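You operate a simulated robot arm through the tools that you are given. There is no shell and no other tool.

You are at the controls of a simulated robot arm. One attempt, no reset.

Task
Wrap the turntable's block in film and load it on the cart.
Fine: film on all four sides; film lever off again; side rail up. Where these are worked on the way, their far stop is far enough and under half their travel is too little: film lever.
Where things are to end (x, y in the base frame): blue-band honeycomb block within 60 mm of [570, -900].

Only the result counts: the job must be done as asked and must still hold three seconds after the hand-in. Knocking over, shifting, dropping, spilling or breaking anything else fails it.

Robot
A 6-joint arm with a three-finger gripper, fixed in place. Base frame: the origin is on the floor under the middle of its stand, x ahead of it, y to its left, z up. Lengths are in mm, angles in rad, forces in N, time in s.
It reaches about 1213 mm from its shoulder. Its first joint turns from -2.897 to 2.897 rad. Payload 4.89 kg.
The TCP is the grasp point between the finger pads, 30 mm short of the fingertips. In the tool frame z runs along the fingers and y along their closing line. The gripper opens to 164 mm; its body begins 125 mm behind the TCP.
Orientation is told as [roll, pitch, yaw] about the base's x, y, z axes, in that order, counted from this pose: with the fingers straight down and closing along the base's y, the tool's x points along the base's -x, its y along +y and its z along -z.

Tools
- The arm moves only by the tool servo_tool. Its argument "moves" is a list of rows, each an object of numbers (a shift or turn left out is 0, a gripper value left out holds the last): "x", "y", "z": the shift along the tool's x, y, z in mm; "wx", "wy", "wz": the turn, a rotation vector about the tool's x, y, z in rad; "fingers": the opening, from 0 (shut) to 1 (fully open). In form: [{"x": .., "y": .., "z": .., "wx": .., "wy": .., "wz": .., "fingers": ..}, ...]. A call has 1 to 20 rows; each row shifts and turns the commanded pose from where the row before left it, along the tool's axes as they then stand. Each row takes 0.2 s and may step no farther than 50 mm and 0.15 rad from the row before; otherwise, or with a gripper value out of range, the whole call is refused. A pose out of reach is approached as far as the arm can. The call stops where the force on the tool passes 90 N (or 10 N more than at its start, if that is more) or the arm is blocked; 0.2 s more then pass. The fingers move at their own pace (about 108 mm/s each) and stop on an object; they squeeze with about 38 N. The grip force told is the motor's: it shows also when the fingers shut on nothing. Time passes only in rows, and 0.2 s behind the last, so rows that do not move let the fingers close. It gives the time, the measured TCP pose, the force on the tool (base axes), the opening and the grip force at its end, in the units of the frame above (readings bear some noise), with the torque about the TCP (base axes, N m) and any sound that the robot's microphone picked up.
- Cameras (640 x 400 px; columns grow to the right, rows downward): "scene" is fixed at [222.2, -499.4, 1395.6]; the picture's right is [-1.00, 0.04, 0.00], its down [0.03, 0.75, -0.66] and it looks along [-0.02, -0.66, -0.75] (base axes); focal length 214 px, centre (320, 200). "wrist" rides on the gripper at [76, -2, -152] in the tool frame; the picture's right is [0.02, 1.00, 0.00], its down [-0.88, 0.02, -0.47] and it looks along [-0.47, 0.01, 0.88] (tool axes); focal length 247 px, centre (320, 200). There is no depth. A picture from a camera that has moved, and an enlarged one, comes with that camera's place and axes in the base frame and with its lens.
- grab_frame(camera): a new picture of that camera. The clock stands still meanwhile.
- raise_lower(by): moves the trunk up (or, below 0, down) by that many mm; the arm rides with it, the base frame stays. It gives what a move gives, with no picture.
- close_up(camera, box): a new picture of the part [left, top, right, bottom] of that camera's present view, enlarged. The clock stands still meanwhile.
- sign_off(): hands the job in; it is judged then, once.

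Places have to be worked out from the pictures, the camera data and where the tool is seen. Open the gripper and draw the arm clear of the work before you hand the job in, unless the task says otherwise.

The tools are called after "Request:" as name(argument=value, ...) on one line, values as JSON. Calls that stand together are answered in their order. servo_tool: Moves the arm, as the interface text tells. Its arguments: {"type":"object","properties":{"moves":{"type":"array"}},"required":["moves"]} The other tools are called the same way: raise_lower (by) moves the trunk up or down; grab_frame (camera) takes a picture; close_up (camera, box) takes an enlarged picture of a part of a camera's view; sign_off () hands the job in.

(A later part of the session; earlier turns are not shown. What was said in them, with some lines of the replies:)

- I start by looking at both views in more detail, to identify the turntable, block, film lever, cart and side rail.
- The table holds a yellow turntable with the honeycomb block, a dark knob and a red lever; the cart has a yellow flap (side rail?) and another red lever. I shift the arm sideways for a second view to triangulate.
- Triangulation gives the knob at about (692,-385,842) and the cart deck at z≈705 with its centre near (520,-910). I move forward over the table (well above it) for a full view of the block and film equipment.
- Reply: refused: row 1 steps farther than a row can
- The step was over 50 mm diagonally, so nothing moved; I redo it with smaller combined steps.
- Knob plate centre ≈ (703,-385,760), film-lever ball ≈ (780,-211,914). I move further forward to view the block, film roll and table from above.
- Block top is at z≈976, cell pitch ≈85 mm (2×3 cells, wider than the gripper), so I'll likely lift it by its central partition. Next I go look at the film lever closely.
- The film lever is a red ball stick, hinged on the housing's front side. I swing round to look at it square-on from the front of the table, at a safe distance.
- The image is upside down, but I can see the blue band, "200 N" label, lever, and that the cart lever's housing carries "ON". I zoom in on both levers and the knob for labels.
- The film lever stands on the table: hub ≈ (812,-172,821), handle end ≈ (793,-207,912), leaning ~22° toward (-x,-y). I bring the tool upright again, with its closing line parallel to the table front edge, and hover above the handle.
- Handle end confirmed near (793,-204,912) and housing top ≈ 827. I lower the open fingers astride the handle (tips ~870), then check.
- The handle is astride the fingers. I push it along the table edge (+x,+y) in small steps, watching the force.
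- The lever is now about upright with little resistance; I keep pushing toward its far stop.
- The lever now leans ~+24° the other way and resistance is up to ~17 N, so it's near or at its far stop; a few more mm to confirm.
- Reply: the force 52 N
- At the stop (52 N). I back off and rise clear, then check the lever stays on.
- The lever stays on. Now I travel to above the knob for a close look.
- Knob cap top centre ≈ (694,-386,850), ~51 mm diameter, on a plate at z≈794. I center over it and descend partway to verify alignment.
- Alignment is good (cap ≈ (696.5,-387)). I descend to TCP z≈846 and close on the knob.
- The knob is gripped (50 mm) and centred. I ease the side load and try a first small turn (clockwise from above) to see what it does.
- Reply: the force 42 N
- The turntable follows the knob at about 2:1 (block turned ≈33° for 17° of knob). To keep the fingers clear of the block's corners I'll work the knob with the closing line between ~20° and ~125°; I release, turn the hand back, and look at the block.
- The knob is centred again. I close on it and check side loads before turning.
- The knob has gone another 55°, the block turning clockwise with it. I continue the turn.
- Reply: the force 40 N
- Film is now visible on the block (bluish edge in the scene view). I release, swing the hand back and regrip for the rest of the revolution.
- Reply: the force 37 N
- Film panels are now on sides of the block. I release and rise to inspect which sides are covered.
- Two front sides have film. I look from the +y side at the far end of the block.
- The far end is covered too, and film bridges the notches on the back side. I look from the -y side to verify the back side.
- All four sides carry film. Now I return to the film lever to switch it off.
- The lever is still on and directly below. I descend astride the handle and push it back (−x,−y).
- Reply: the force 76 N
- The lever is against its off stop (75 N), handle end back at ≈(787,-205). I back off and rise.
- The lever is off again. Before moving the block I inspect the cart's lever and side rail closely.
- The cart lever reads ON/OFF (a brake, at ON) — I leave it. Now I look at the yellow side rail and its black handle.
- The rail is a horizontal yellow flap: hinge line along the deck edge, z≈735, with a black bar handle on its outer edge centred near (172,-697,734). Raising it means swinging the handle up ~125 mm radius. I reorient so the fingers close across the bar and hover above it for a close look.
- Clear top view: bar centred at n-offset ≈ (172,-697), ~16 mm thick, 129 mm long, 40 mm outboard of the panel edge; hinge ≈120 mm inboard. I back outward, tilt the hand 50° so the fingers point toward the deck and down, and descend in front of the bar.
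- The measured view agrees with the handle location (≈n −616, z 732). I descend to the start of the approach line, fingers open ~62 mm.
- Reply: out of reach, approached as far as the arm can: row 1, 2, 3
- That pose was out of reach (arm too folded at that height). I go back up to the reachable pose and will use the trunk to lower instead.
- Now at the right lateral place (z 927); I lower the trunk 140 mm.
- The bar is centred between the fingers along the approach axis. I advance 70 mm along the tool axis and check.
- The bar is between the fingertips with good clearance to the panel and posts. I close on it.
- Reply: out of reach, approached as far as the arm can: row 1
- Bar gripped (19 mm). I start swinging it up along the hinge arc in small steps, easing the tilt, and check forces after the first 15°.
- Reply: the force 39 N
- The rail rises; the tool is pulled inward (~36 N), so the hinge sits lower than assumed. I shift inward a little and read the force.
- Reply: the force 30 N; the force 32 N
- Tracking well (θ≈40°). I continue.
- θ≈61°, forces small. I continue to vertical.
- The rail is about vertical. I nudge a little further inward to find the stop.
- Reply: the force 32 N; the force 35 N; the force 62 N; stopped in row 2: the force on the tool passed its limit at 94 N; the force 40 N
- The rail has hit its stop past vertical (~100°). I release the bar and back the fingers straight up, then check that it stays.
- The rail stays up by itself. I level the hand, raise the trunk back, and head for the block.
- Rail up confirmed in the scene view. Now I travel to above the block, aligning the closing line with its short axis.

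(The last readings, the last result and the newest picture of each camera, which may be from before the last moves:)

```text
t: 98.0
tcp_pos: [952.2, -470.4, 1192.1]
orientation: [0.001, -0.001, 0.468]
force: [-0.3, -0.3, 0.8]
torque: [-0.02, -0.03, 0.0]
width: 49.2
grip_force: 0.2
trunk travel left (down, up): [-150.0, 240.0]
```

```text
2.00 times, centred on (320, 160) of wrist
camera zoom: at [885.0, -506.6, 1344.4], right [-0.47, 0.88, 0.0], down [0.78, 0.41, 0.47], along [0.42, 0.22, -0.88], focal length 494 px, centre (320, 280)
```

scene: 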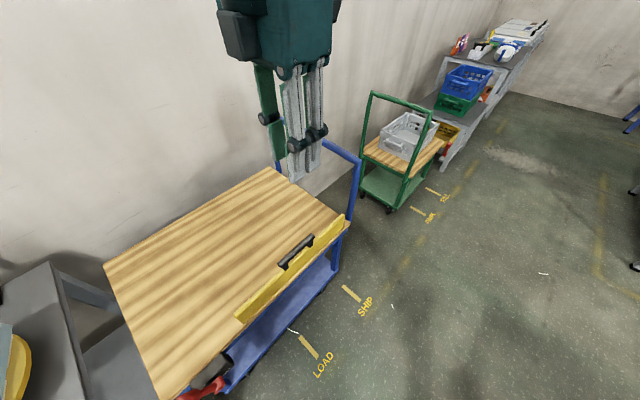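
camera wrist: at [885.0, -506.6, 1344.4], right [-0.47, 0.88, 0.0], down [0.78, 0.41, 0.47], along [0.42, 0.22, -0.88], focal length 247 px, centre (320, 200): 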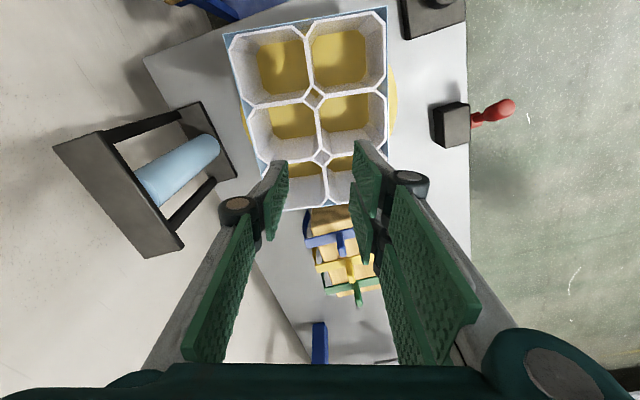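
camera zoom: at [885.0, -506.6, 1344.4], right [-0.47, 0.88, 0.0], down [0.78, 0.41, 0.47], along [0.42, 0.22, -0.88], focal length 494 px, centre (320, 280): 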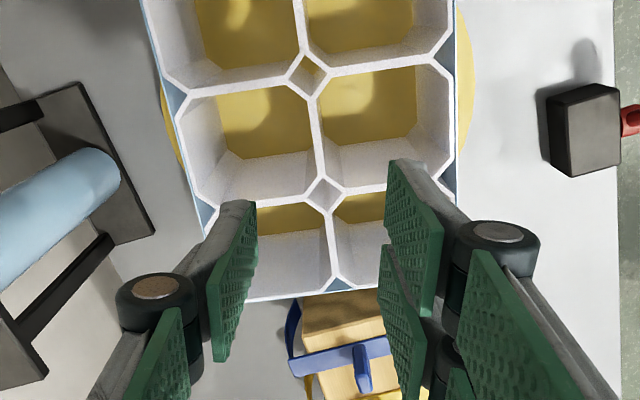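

All sides show film and the film tail is cut. The block's long axis is at ≈34°, its centre wall midpoint ≈ (956,-472). I fine-align the yaw and descend closer.

Request:
servo_tool(moves=[{"wz": -0.131}, {"x": -2, "y": -4, "z": 40}, {"z": 40}, {"z": 40}, {"z": 25}, {}])

Request:
grab_frame(camera="wrist")

Request:
close_up(camera="wrist", box=[220, 60, 420, 260])

```text
t: 99.4
tcp_pos: [956.5, -471.8, 1047.8]
orientation: [0.0, -0.001, 0.6]
force: [0.7, 0.2, 0.6]
torque: [0.01, 0.03, -0.03]
width: 49.0
grip_force: 0.0
trunk travel left (down, up): [-150.0, 240.0]
```

```text
taken
camera wrist: at [894.1, -515.8, 1200.5], right [-0.58, 0.81, 0.0], down [0.72, 0.51, 0.47], along [0.38, 0.28, -0.88], focal length 247 px, centre (320, 200)
```

wrist: 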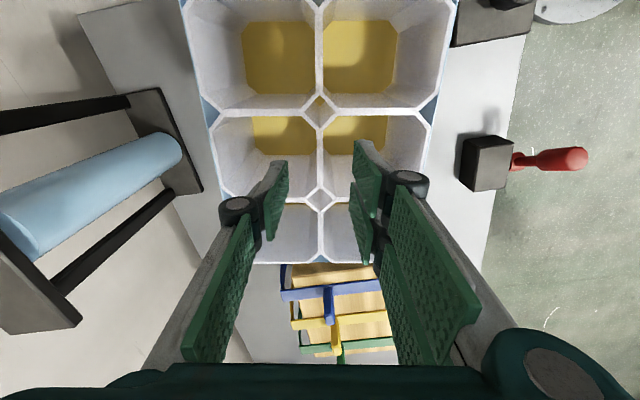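

```text
2.00 times, centred on (320, 160) of wrist
camera zoom: at [894.1, -515.8, 1200.5], right [-0.58, 0.81, 0.0], down [0.72, 0.51, 0.47], along [0.38, 0.28, -0.88], focal length 494 px, centre (320, 280)
```

zoom: 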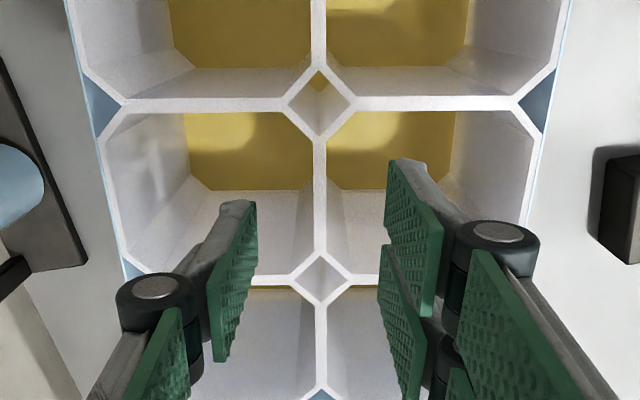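

Alignment is very good: the centre wall lies on the tool axis and is symmetric in x. I descend so the fingertips go ~50 mm into the two centre cells.

Request:
servo_tool(moves=[{"z": 30}, {"z": 30}, {"z": 20}, {"z": 12}, {}])

Request:
grab_frame(camera="wrist")

```text
t: 100.6
tcp_pos: [957.6, -473.2, 955.5]
orientation: [0.0, 0.001, 0.6]
force: [0.3, 0.0, 0.2]
torque: [0.01, 0.03, 0.01]
width: 49.2
grip_force: 0.0
trunk travel left (down, up): [-150.0, 240.0]
```

```text
taken
camera wrist: at [894.4, -518.0, 1107.5], right [-0.58, 0.81, 0.0], down [0.72, 0.51, 0.47], along [0.38, 0.28, -0.88], focal length 247 px, centre (320, 200)
```

wrist: 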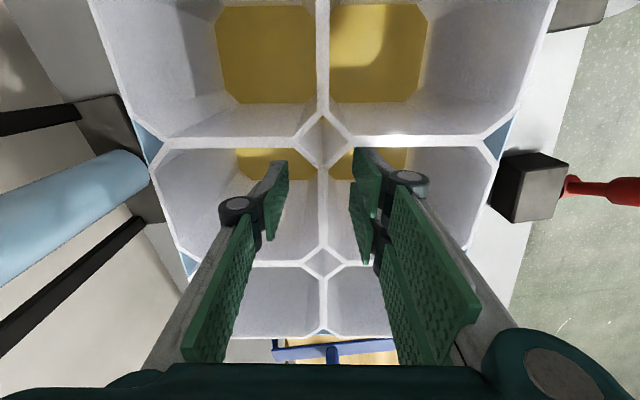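

Fingers are inside both centre cells with no contact. I close on the centre wall.

Request:
servo_tool(moves=[{"fingers": 0.0}, {}, {}, {}])

Request:
grab_frame(camera="wrist")

```text
t: 101.6
tcp_pos: [956.2, -473.5, 955.8]
orientation: [0.0, 0.0, 0.601]
force: [-1.4, 1.3, -0.3]
torque: [0.08, -0.09, 0.03]
width: 6.6
grip_force: 38.2
trunk travel left (down, up): [-150.0, 240.0]
```

```text
taken
camera wrist: at [894.5, -517.9, 1107.6], right [-0.58, 0.81, 0.0], down [0.72, 0.51, 0.47], along [0.38, 0.28, -0.88], focal length 247 px, centre (320, 200)
```

wrist: 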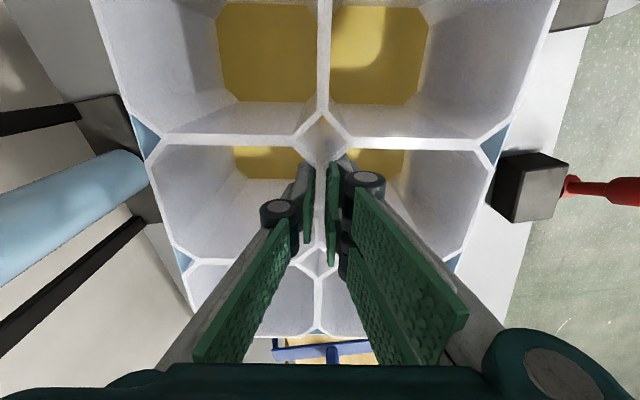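

Gripped on the wall (6.6 mm). I lift a little and check the load.

Request:
servo_tool(moves=[{"z": -6}, {"z": -8}, {"z": -10}, {}])

Request:
grab_frame(camera="wrist")

```text
t: 102.6
tcp_pos: [956.1, -471.0, 979.4]
orientation: [0.003, 0.0, 0.599]
force: [0.4, 0.2, -6.1]
torque: [-0.01, 0.01, 0.02]
width: 6.8
grip_force: 37.8
trunk travel left (down, up): [-150.0, 240.0]
```

```text
taken
camera wrist: at [893.6, -516.6, 1130.9], right [-0.58, 0.81, 0.0], down [0.72, 0.51, 0.47], along [0.38, 0.28, -0.88], focal length 247 px, centre (320, 200)
```

wrist: 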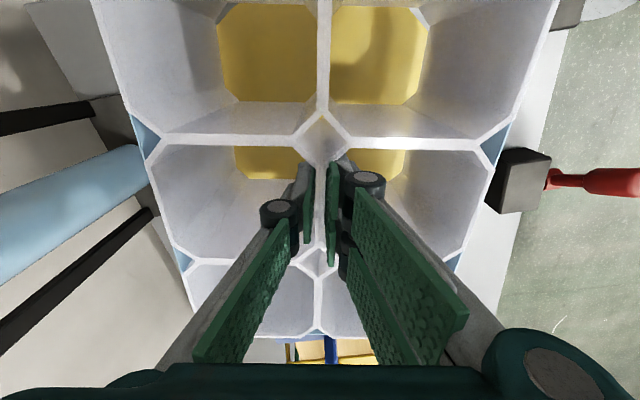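

The block is lifted (≈6 N, light) and steady. I raise it to z≈1180, then carry it out over the table front, along to the cart.

Request:
servo_tool(moves=[{"z": -20}, {"z": -35}, {"z": -40}, {"z": -40}, {"z": -40}, {"z": -25}, {"x": 5, "y": 25}, {"x": 7, "y": 35}, {"x": 7, "y": 35}, {"x": 4, "y": 23}, {}])

Request:
grab_frame(camera="wrist")

```text
t: 105.0
tcp_pos: [867.6, -387.7, 1178.9]
orientation: [-0.001, -0.001, 0.6]
force: [-0.8, 0.5, -5.8]
torque: [-0.05, -0.07, 0.0]
width: 6.7
grip_force: 38.0
trunk travel left (down, up): [-150.0, 240.0]
```

```text
taken
camera wrist: at [805.3, -431.8, 1330.7], right [-0.58, 0.81, 0.0], down [0.72, 0.51, 0.47], along [0.39, 0.28, -0.88], focal length 247 px, centre (320, 200)
```

wrist: 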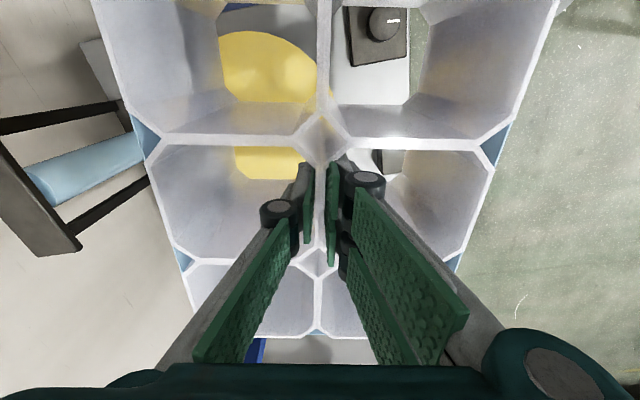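

Holding well. I carry it along the −e direction over the cart.

Request:
servo_tool(moves=[{"x": 25, "y": -5}, {"x": 40, "y": -7.5}, {"x": 42, "y": -8}, {"x": 42, "y": -8}, {"x": 42, "y": -8}, {"x": 42, "y": -8}, {"x": 42, "y": -8}, {"x": 42, "y": -8}, {"x": 42, "y": -8}, {"x": 42, "y": -8}, {"x": 42, "y": -8}, {"x": 42, "y": -8}, {"x": 40, "y": -7}, {"x": 30, "y": -5}, {"wz": -0.062}, {"wz": -0.062}, {"wz": -0.062}, {}])

Request:
grab_frame(camera="wrist")

Request:
grab_frame(camera="scene")

```text
t: 108.8
tcp_pos: [472.1, -789.0, 1177.3]
orientation: [0.0, -0.004, 0.785]
force: [0.2, 0.5, -7.0]
torque: [-0.01, 0.06, 0.01]
width: 6.7
grip_force: 38.0
trunk travel left (down, up): [-150.0, 240.0]
```

```text
taken
camera wrist: at [419.3, -844.4, 1329.6], right [-0.72, 0.69, 0.0], down [0.61, 0.64, 0.47], along [0.33, 0.34, -0.88], focal length 247 px, centre (320, 200)
```

wrist: 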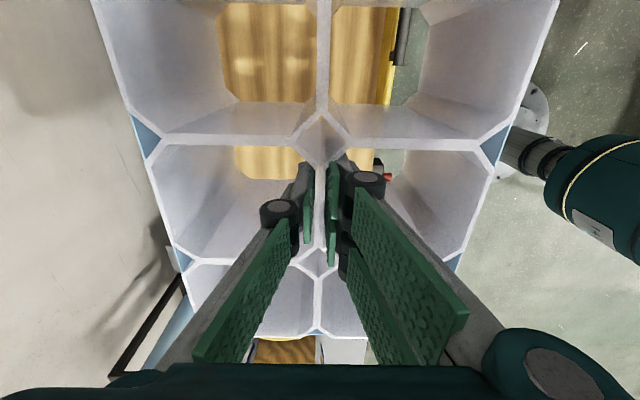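

```text
taken
```

scene: 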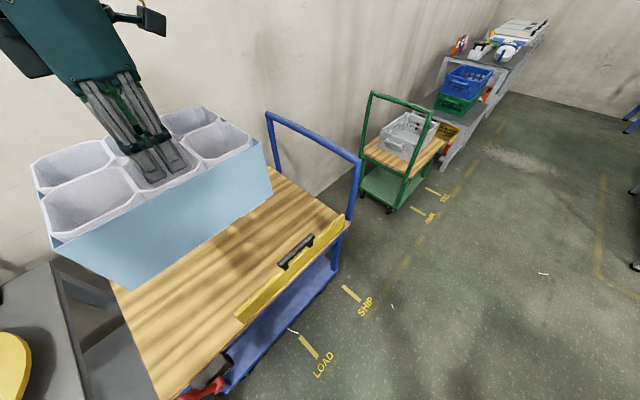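

Now over to the target (570,-900), then down.

Request:
servo_tool(moves=[{"x": 2, "y": -30}, {"x": 2.3, "y": -38}, {"x": 2.5, "y": -40}, {"x": 2.5, "y": -39.7}, {}])

Request:
grab_frame(camera="scene")

```text
t: 110.0
tcp_pos: [572.3, -902.1, 1176.2]
orientation: [0.001, -0.001, 0.785]
force: [0.8, -0.8, -7.5]
torque: [0.11, 0.08, 0.01]
width: 6.6
grip_force: 38.0
trunk travel left (down, up): [-150.0, 240.0]
```

```text
taken
```

scene: 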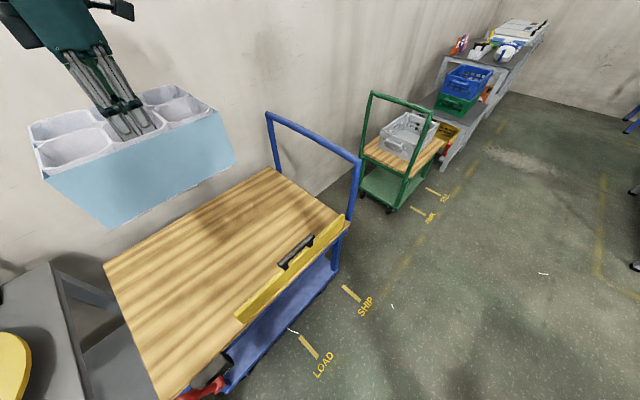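

Above the target. I lower steadily to TCP z≈905.

Request:
servo_tool(moves=[{"z": 25}, {"z": 38}, {"z": 40}, {"z": 40}, {"z": 40}, {"z": 40}, {"z": 30}, {"z": 18}, {}])

Request:
grab_frame(camera="scene")

Request:
grab_frame(camera="wrist")

```text
t: 112.0
tcp_pos: [568.8, -898.4, 907.6]
orientation: [-0.001, -0.002, 0.786]
force: [1.5, -0.4, -6.8]
torque: [0.04, 0.03, 0.01]
width: 6.6
grip_force: 37.9
trunk travel left (down, up): [-150.0, 240.0]
```

```text
taken
```

scene: 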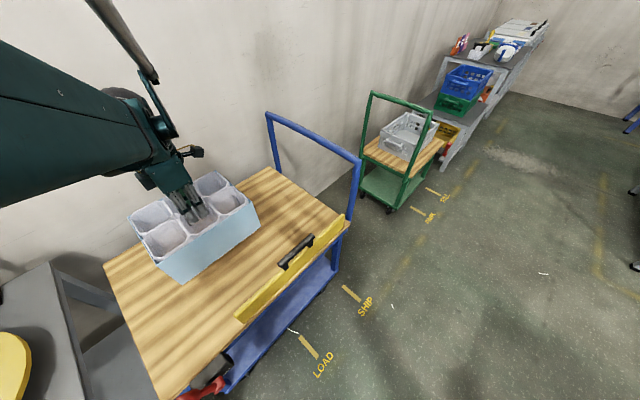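

```text
taken
camera wrist: at [515.9, -953.3, 1058.7], right [-0.72, 0.69, 0.0], down [0.61, 0.64, 0.47], along [0.33, 0.34, -0.88], focal length 247 px, centre (320, 200)
```

wrist: 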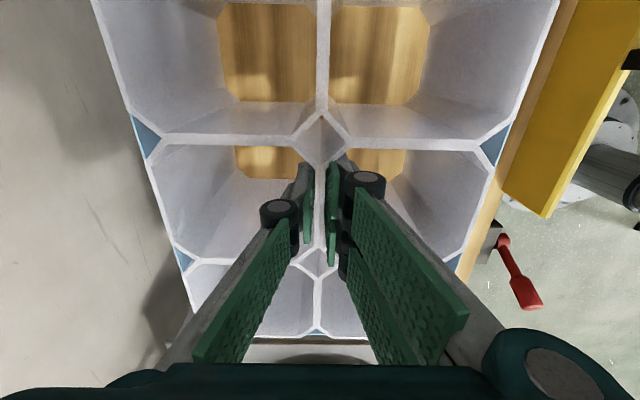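

The block hovers over the deck as intended. I lower in small steps, watching for contact.

Request:
servo_tool(moves=[{"z": 12}, {"z": 12}, {"z": 8}, {}])

Request:
servo_tool(moves=[{"z": 6}, {"z": 5}, {}])

```text
t: 113.0
tcp_pos: [569.9, -899.1, 874.9]
orientation: [0.0, -0.002, 0.784]
force: [0.1, 0.4, -6.4]
torque: [-0.04, 0.05, -0.02]
width: 6.8
grip_force: 38.5
trunk travel left (down, up): [-150.0, 240.0]
```

```text
t: 113.8
tcp_pos: [571.0, -898.3, 864.2]
orientation: [-0.001, -0.001, 0.783]
force: [0.1, 0.7, -6.1]
torque: [-0.04, -0.02, 0.0]
width: 6.6
grip_force: 37.8
trunk travel left (down, up): [-150.0, 240.0]
```

Request:
servo_tool(moves=[{"z": 5}, {"z": 4}, {}])

Request:
close_up(camera="scene", box=[100, 160, 320, 330])

```text
t: 114.6
tcp_pos: [570.2, -899.9, 854.6]
orientation: [0.0, -0.002, 0.785]
force: [0.6, -0.5, -5.9]
torque: [-0.03, 0.01, 0.01]
width: 6.5
grip_force: 38.0
trunk travel left (down, up): [-150.0, 240.0]
```

```text
2.35 times, centred on (210, 245) of scene
camera zoom: at [222.2, -499.4, 1395.6], right [-1.0, 0.04, 0.0], down [0.03, 0.75, -0.66], along [-0.02, -0.66, -0.75], focal length 505 px, centre (579, 94)
```

zoom: 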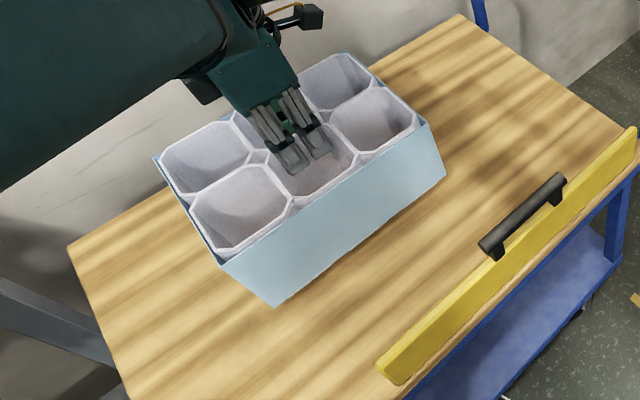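

No contact yet (still −6 N). I continue in fine steps.

Request:
servo_tool(moves=[{"z": 4}, {"z": 3}, {}])

Request:
servo_tool(moves=[{"z": 3}, {"z": 3}, {}])

```text
t: 115.4
tcp_pos: [571.0, -899.0, 849.3]
orientation: [0.002, -0.004, 0.785]
force: [-0.6, -0.1, -5.1]
torque: [0.02, 0.0, -0.01]
width: 6.5
grip_force: 38.6
trunk travel left (down, up): [-150.0, 240.0]
```

```text
t: 116.2
tcp_pos: [571.0, -899.4, 843.4]
orientation: [0.0, -0.001, 0.786]
force: [1.2, 0.5, -6.7]
torque: [-0.01, 0.01, -0.01]
width: 6.9
grip_force: 38.0
trunk travel left (down, up): [-150.0, 240.0]
```

Request:
servo_tool(moves=[{"z": 3}, {"z": 3}, {}])

Request:
servo_tool(moves=[{"z": 3}, {"z": 2}, {}])

Request:
close_up(camera="scene", box=[100, 160, 320, 330])

```text
t: 117.0
tcp_pos: [570.6, -897.6, 836.8]
orientation: [-0.002, 0.0, 0.784]
force: [6.9, -8.9, 30.1]
torque: [-0.27, -0.13, -0.16]
width: 6.9
grip_force: 37.4
trunk travel left (down, up): [-150.0, 240.0]
```

```text
t: 117.8
tcp_pos: [570.2, -898.8, 831.4]
orientation: [0.001, -0.002, 0.785]
force: [-0.9, 6.2, 26.7]
torque: [0.28, -0.08, 0.02]
width: 6.4
grip_force: 37.8
trunk travel left (down, up): [-150.0, 240.0]
```

```text
2.35 times, centred on (210, 245) of scene
camera zoom: at [222.2, -499.4, 1395.6], right [-1.0, 0.04, 0.0], down [0.03, 0.75, -0.66], along [-0.02, -0.66, -0.75], focal length 505 px, centre (579, 94)
```

zoom: 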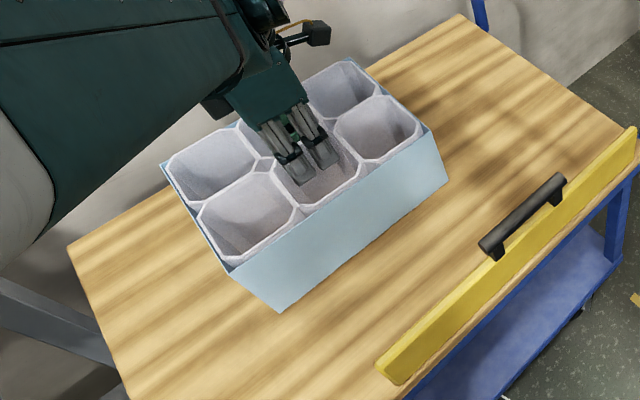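

Contact at TCP z≈837 — the block is resting on the deck. I open the fingers and withdraw straight up.

Request:
servo_tool(moves=[{"z": -3}, {"fingers": 0.15}, {"fingers": 0.28}, {"fingers": 0.28}, {"fingers": 0.28}])

Request:
grab_frame(camera="wrist")

```text
t: 119.0
tcp_pos: [570.3, -900.6, 834.7]
orientation: [-0.002, -0.003, 0.785]
force: [0.1, -0.1, -0.1]
torque: [0.0, 0.04, 0.0]
width: 45.9
grip_force: 0.0
trunk travel left (down, up): [-150.0, 240.0]
```

```text
taken
camera wrist: at [516.6, -954.5, 986.1], right [-0.72, 0.69, 0.0], down [0.61, 0.64, 0.47], along [0.33, 0.34, -0.88], focal length 247 px, centre (320, 200)
```

wrist: 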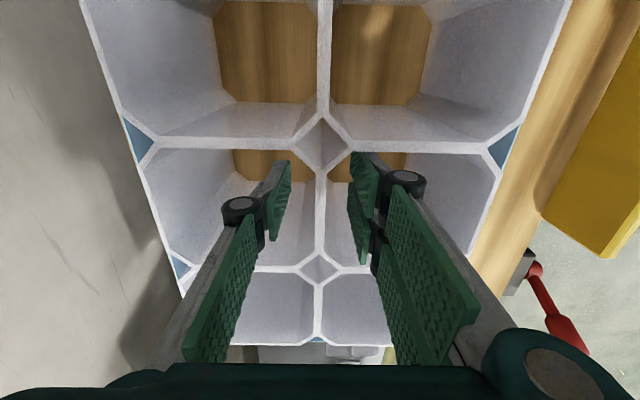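

Fingers are free inside the cells. I lift straight out.

Request:
servo_tool(moves=[{"z": -15}, {"z": -25}, {"z": -40}, {"z": -40}, {"z": -45}, {"z": -45}, {"z": -45}, {"z": -45}])

Request:
grab_frame(camera="wrist")

Request:
grab_frame(camera="scene")

```text
t: 120.8
tcp_pos: [571.2, -896.7, 1136.4]
orientation: [0.002, -0.001, 0.785]
force: [0.6, -2.0, -0.3]
torque: [0.15, 0.04, 0.0]
width: 45.9
grip_force: 0.1
trunk travel left (down, up): [-150.0, 240.0]
```

```text
taken
camera wrist: at [517.4, -952.1, 1287.9], right [-0.72, 0.69, 0.0], down [0.61, 0.64, 0.47], along [0.33, 0.34, -0.88], focal length 247 px, centre (320, 200)
```

wrist: 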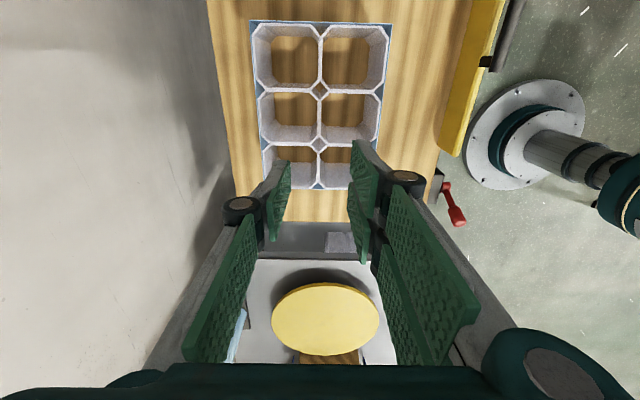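

```text
taken
```

scene: 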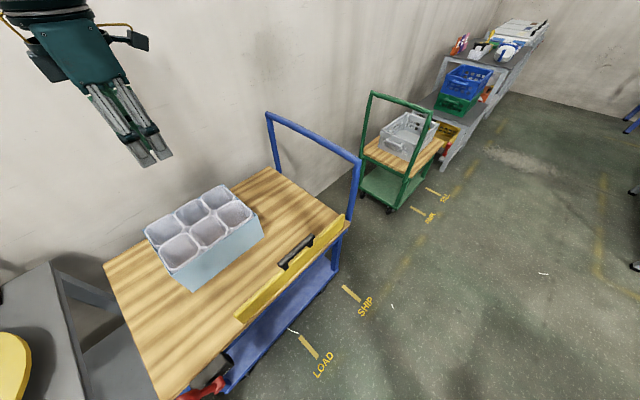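

The block sits on the cart centred at ≈(572,-900), rail up. I draw the arm clear back to the start area and check the film lever and the table.

Request:
servo_tool(moves=[{"x": -29.8, "y": 35, "fingers": 1.0}, {"x": -29.8, "y": 35}, {"x": -29.8, "y": 35}, {"x": -29.8, "y": 35}, {"x": -29.8, "y": 35}, {"x": -29.8, "y": 35}, {"x": -29.8, "y": 35}, {"x": -29.8, "y": 35}, {"x": -29.8, "y": 35}, {"x": -29.8, "y": 35}, {"x": -29.8, "y": 35}, {"x": -29.8, "y": 35}, {"wz": 0.13}, {"wz": 0.13}, {"wz": 0.13}, {"wz": 0.13}, {"wz": 0.13}, {"wz": 0.135}])

Request:
grab_frame(camera="wrist")

Request:
grab_frame(camera="scene")

```text
t: 124.6
tcp_pos: [527.2, -349.6, 1135.6]
orientation: [0.0, 0.001, -0.001]
force: [0.0, 0.3, 0.1]
torque: [0.02, 0.01, 0.01]
width: 164.1
grip_force: 0.1
trunk travel left (down, up): [-150.0, 240.0]
```

```text
taken
camera wrist: at [449.2, -351.1, 1287.9], right [-0.02, 1.0, 0.0], down [0.88, 0.02, 0.47], along [0.47, 0.01, -0.88], focal length 247 px, centre (320, 200)
```

wrist: 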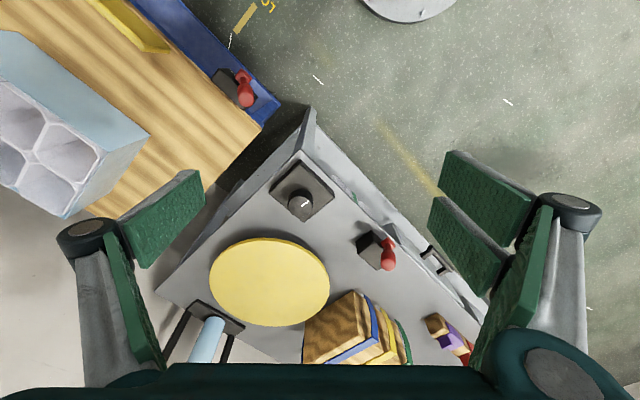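

```text
taken
```

scene: 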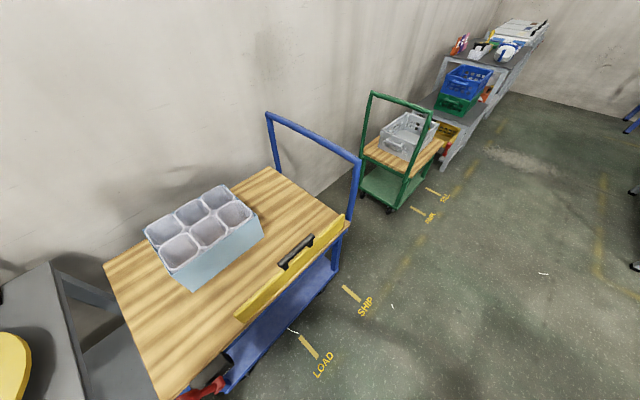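

The film lever is back in its original off position, the rail is up, the cart and other items are unmoved, and the wrapped block stands on the cart at the target with the arm clear and gripper open. I hand in the job.

Request:
sign_off()

```text
The job is handed in.
```

I wrapped the honeycomb block in film, placed it on the cart, and handed the job in. I haven't seen the judged result.

- **Film:** I set the film lever to its far stop and turned the turntable a little over one full turn with the knob. Pictures taken from different sides showed film on all four faces.
- **Film lever:** I pushed it back to its off stop. A last picture showed it in its starting position.
- **Side rail:** I swung it up until it hit its stop, just past vertical. It stayed up after I let go.
- **Block:** it stands on the cart deck at about [572, -900], roughly 2 mm from the target, with its long side along the cart.

I saw no change in the cart, its ON/OFF lever (left at ON) or the other items on the table. The gripper was open and the arm clear, back near its starting pose, when I handed in.
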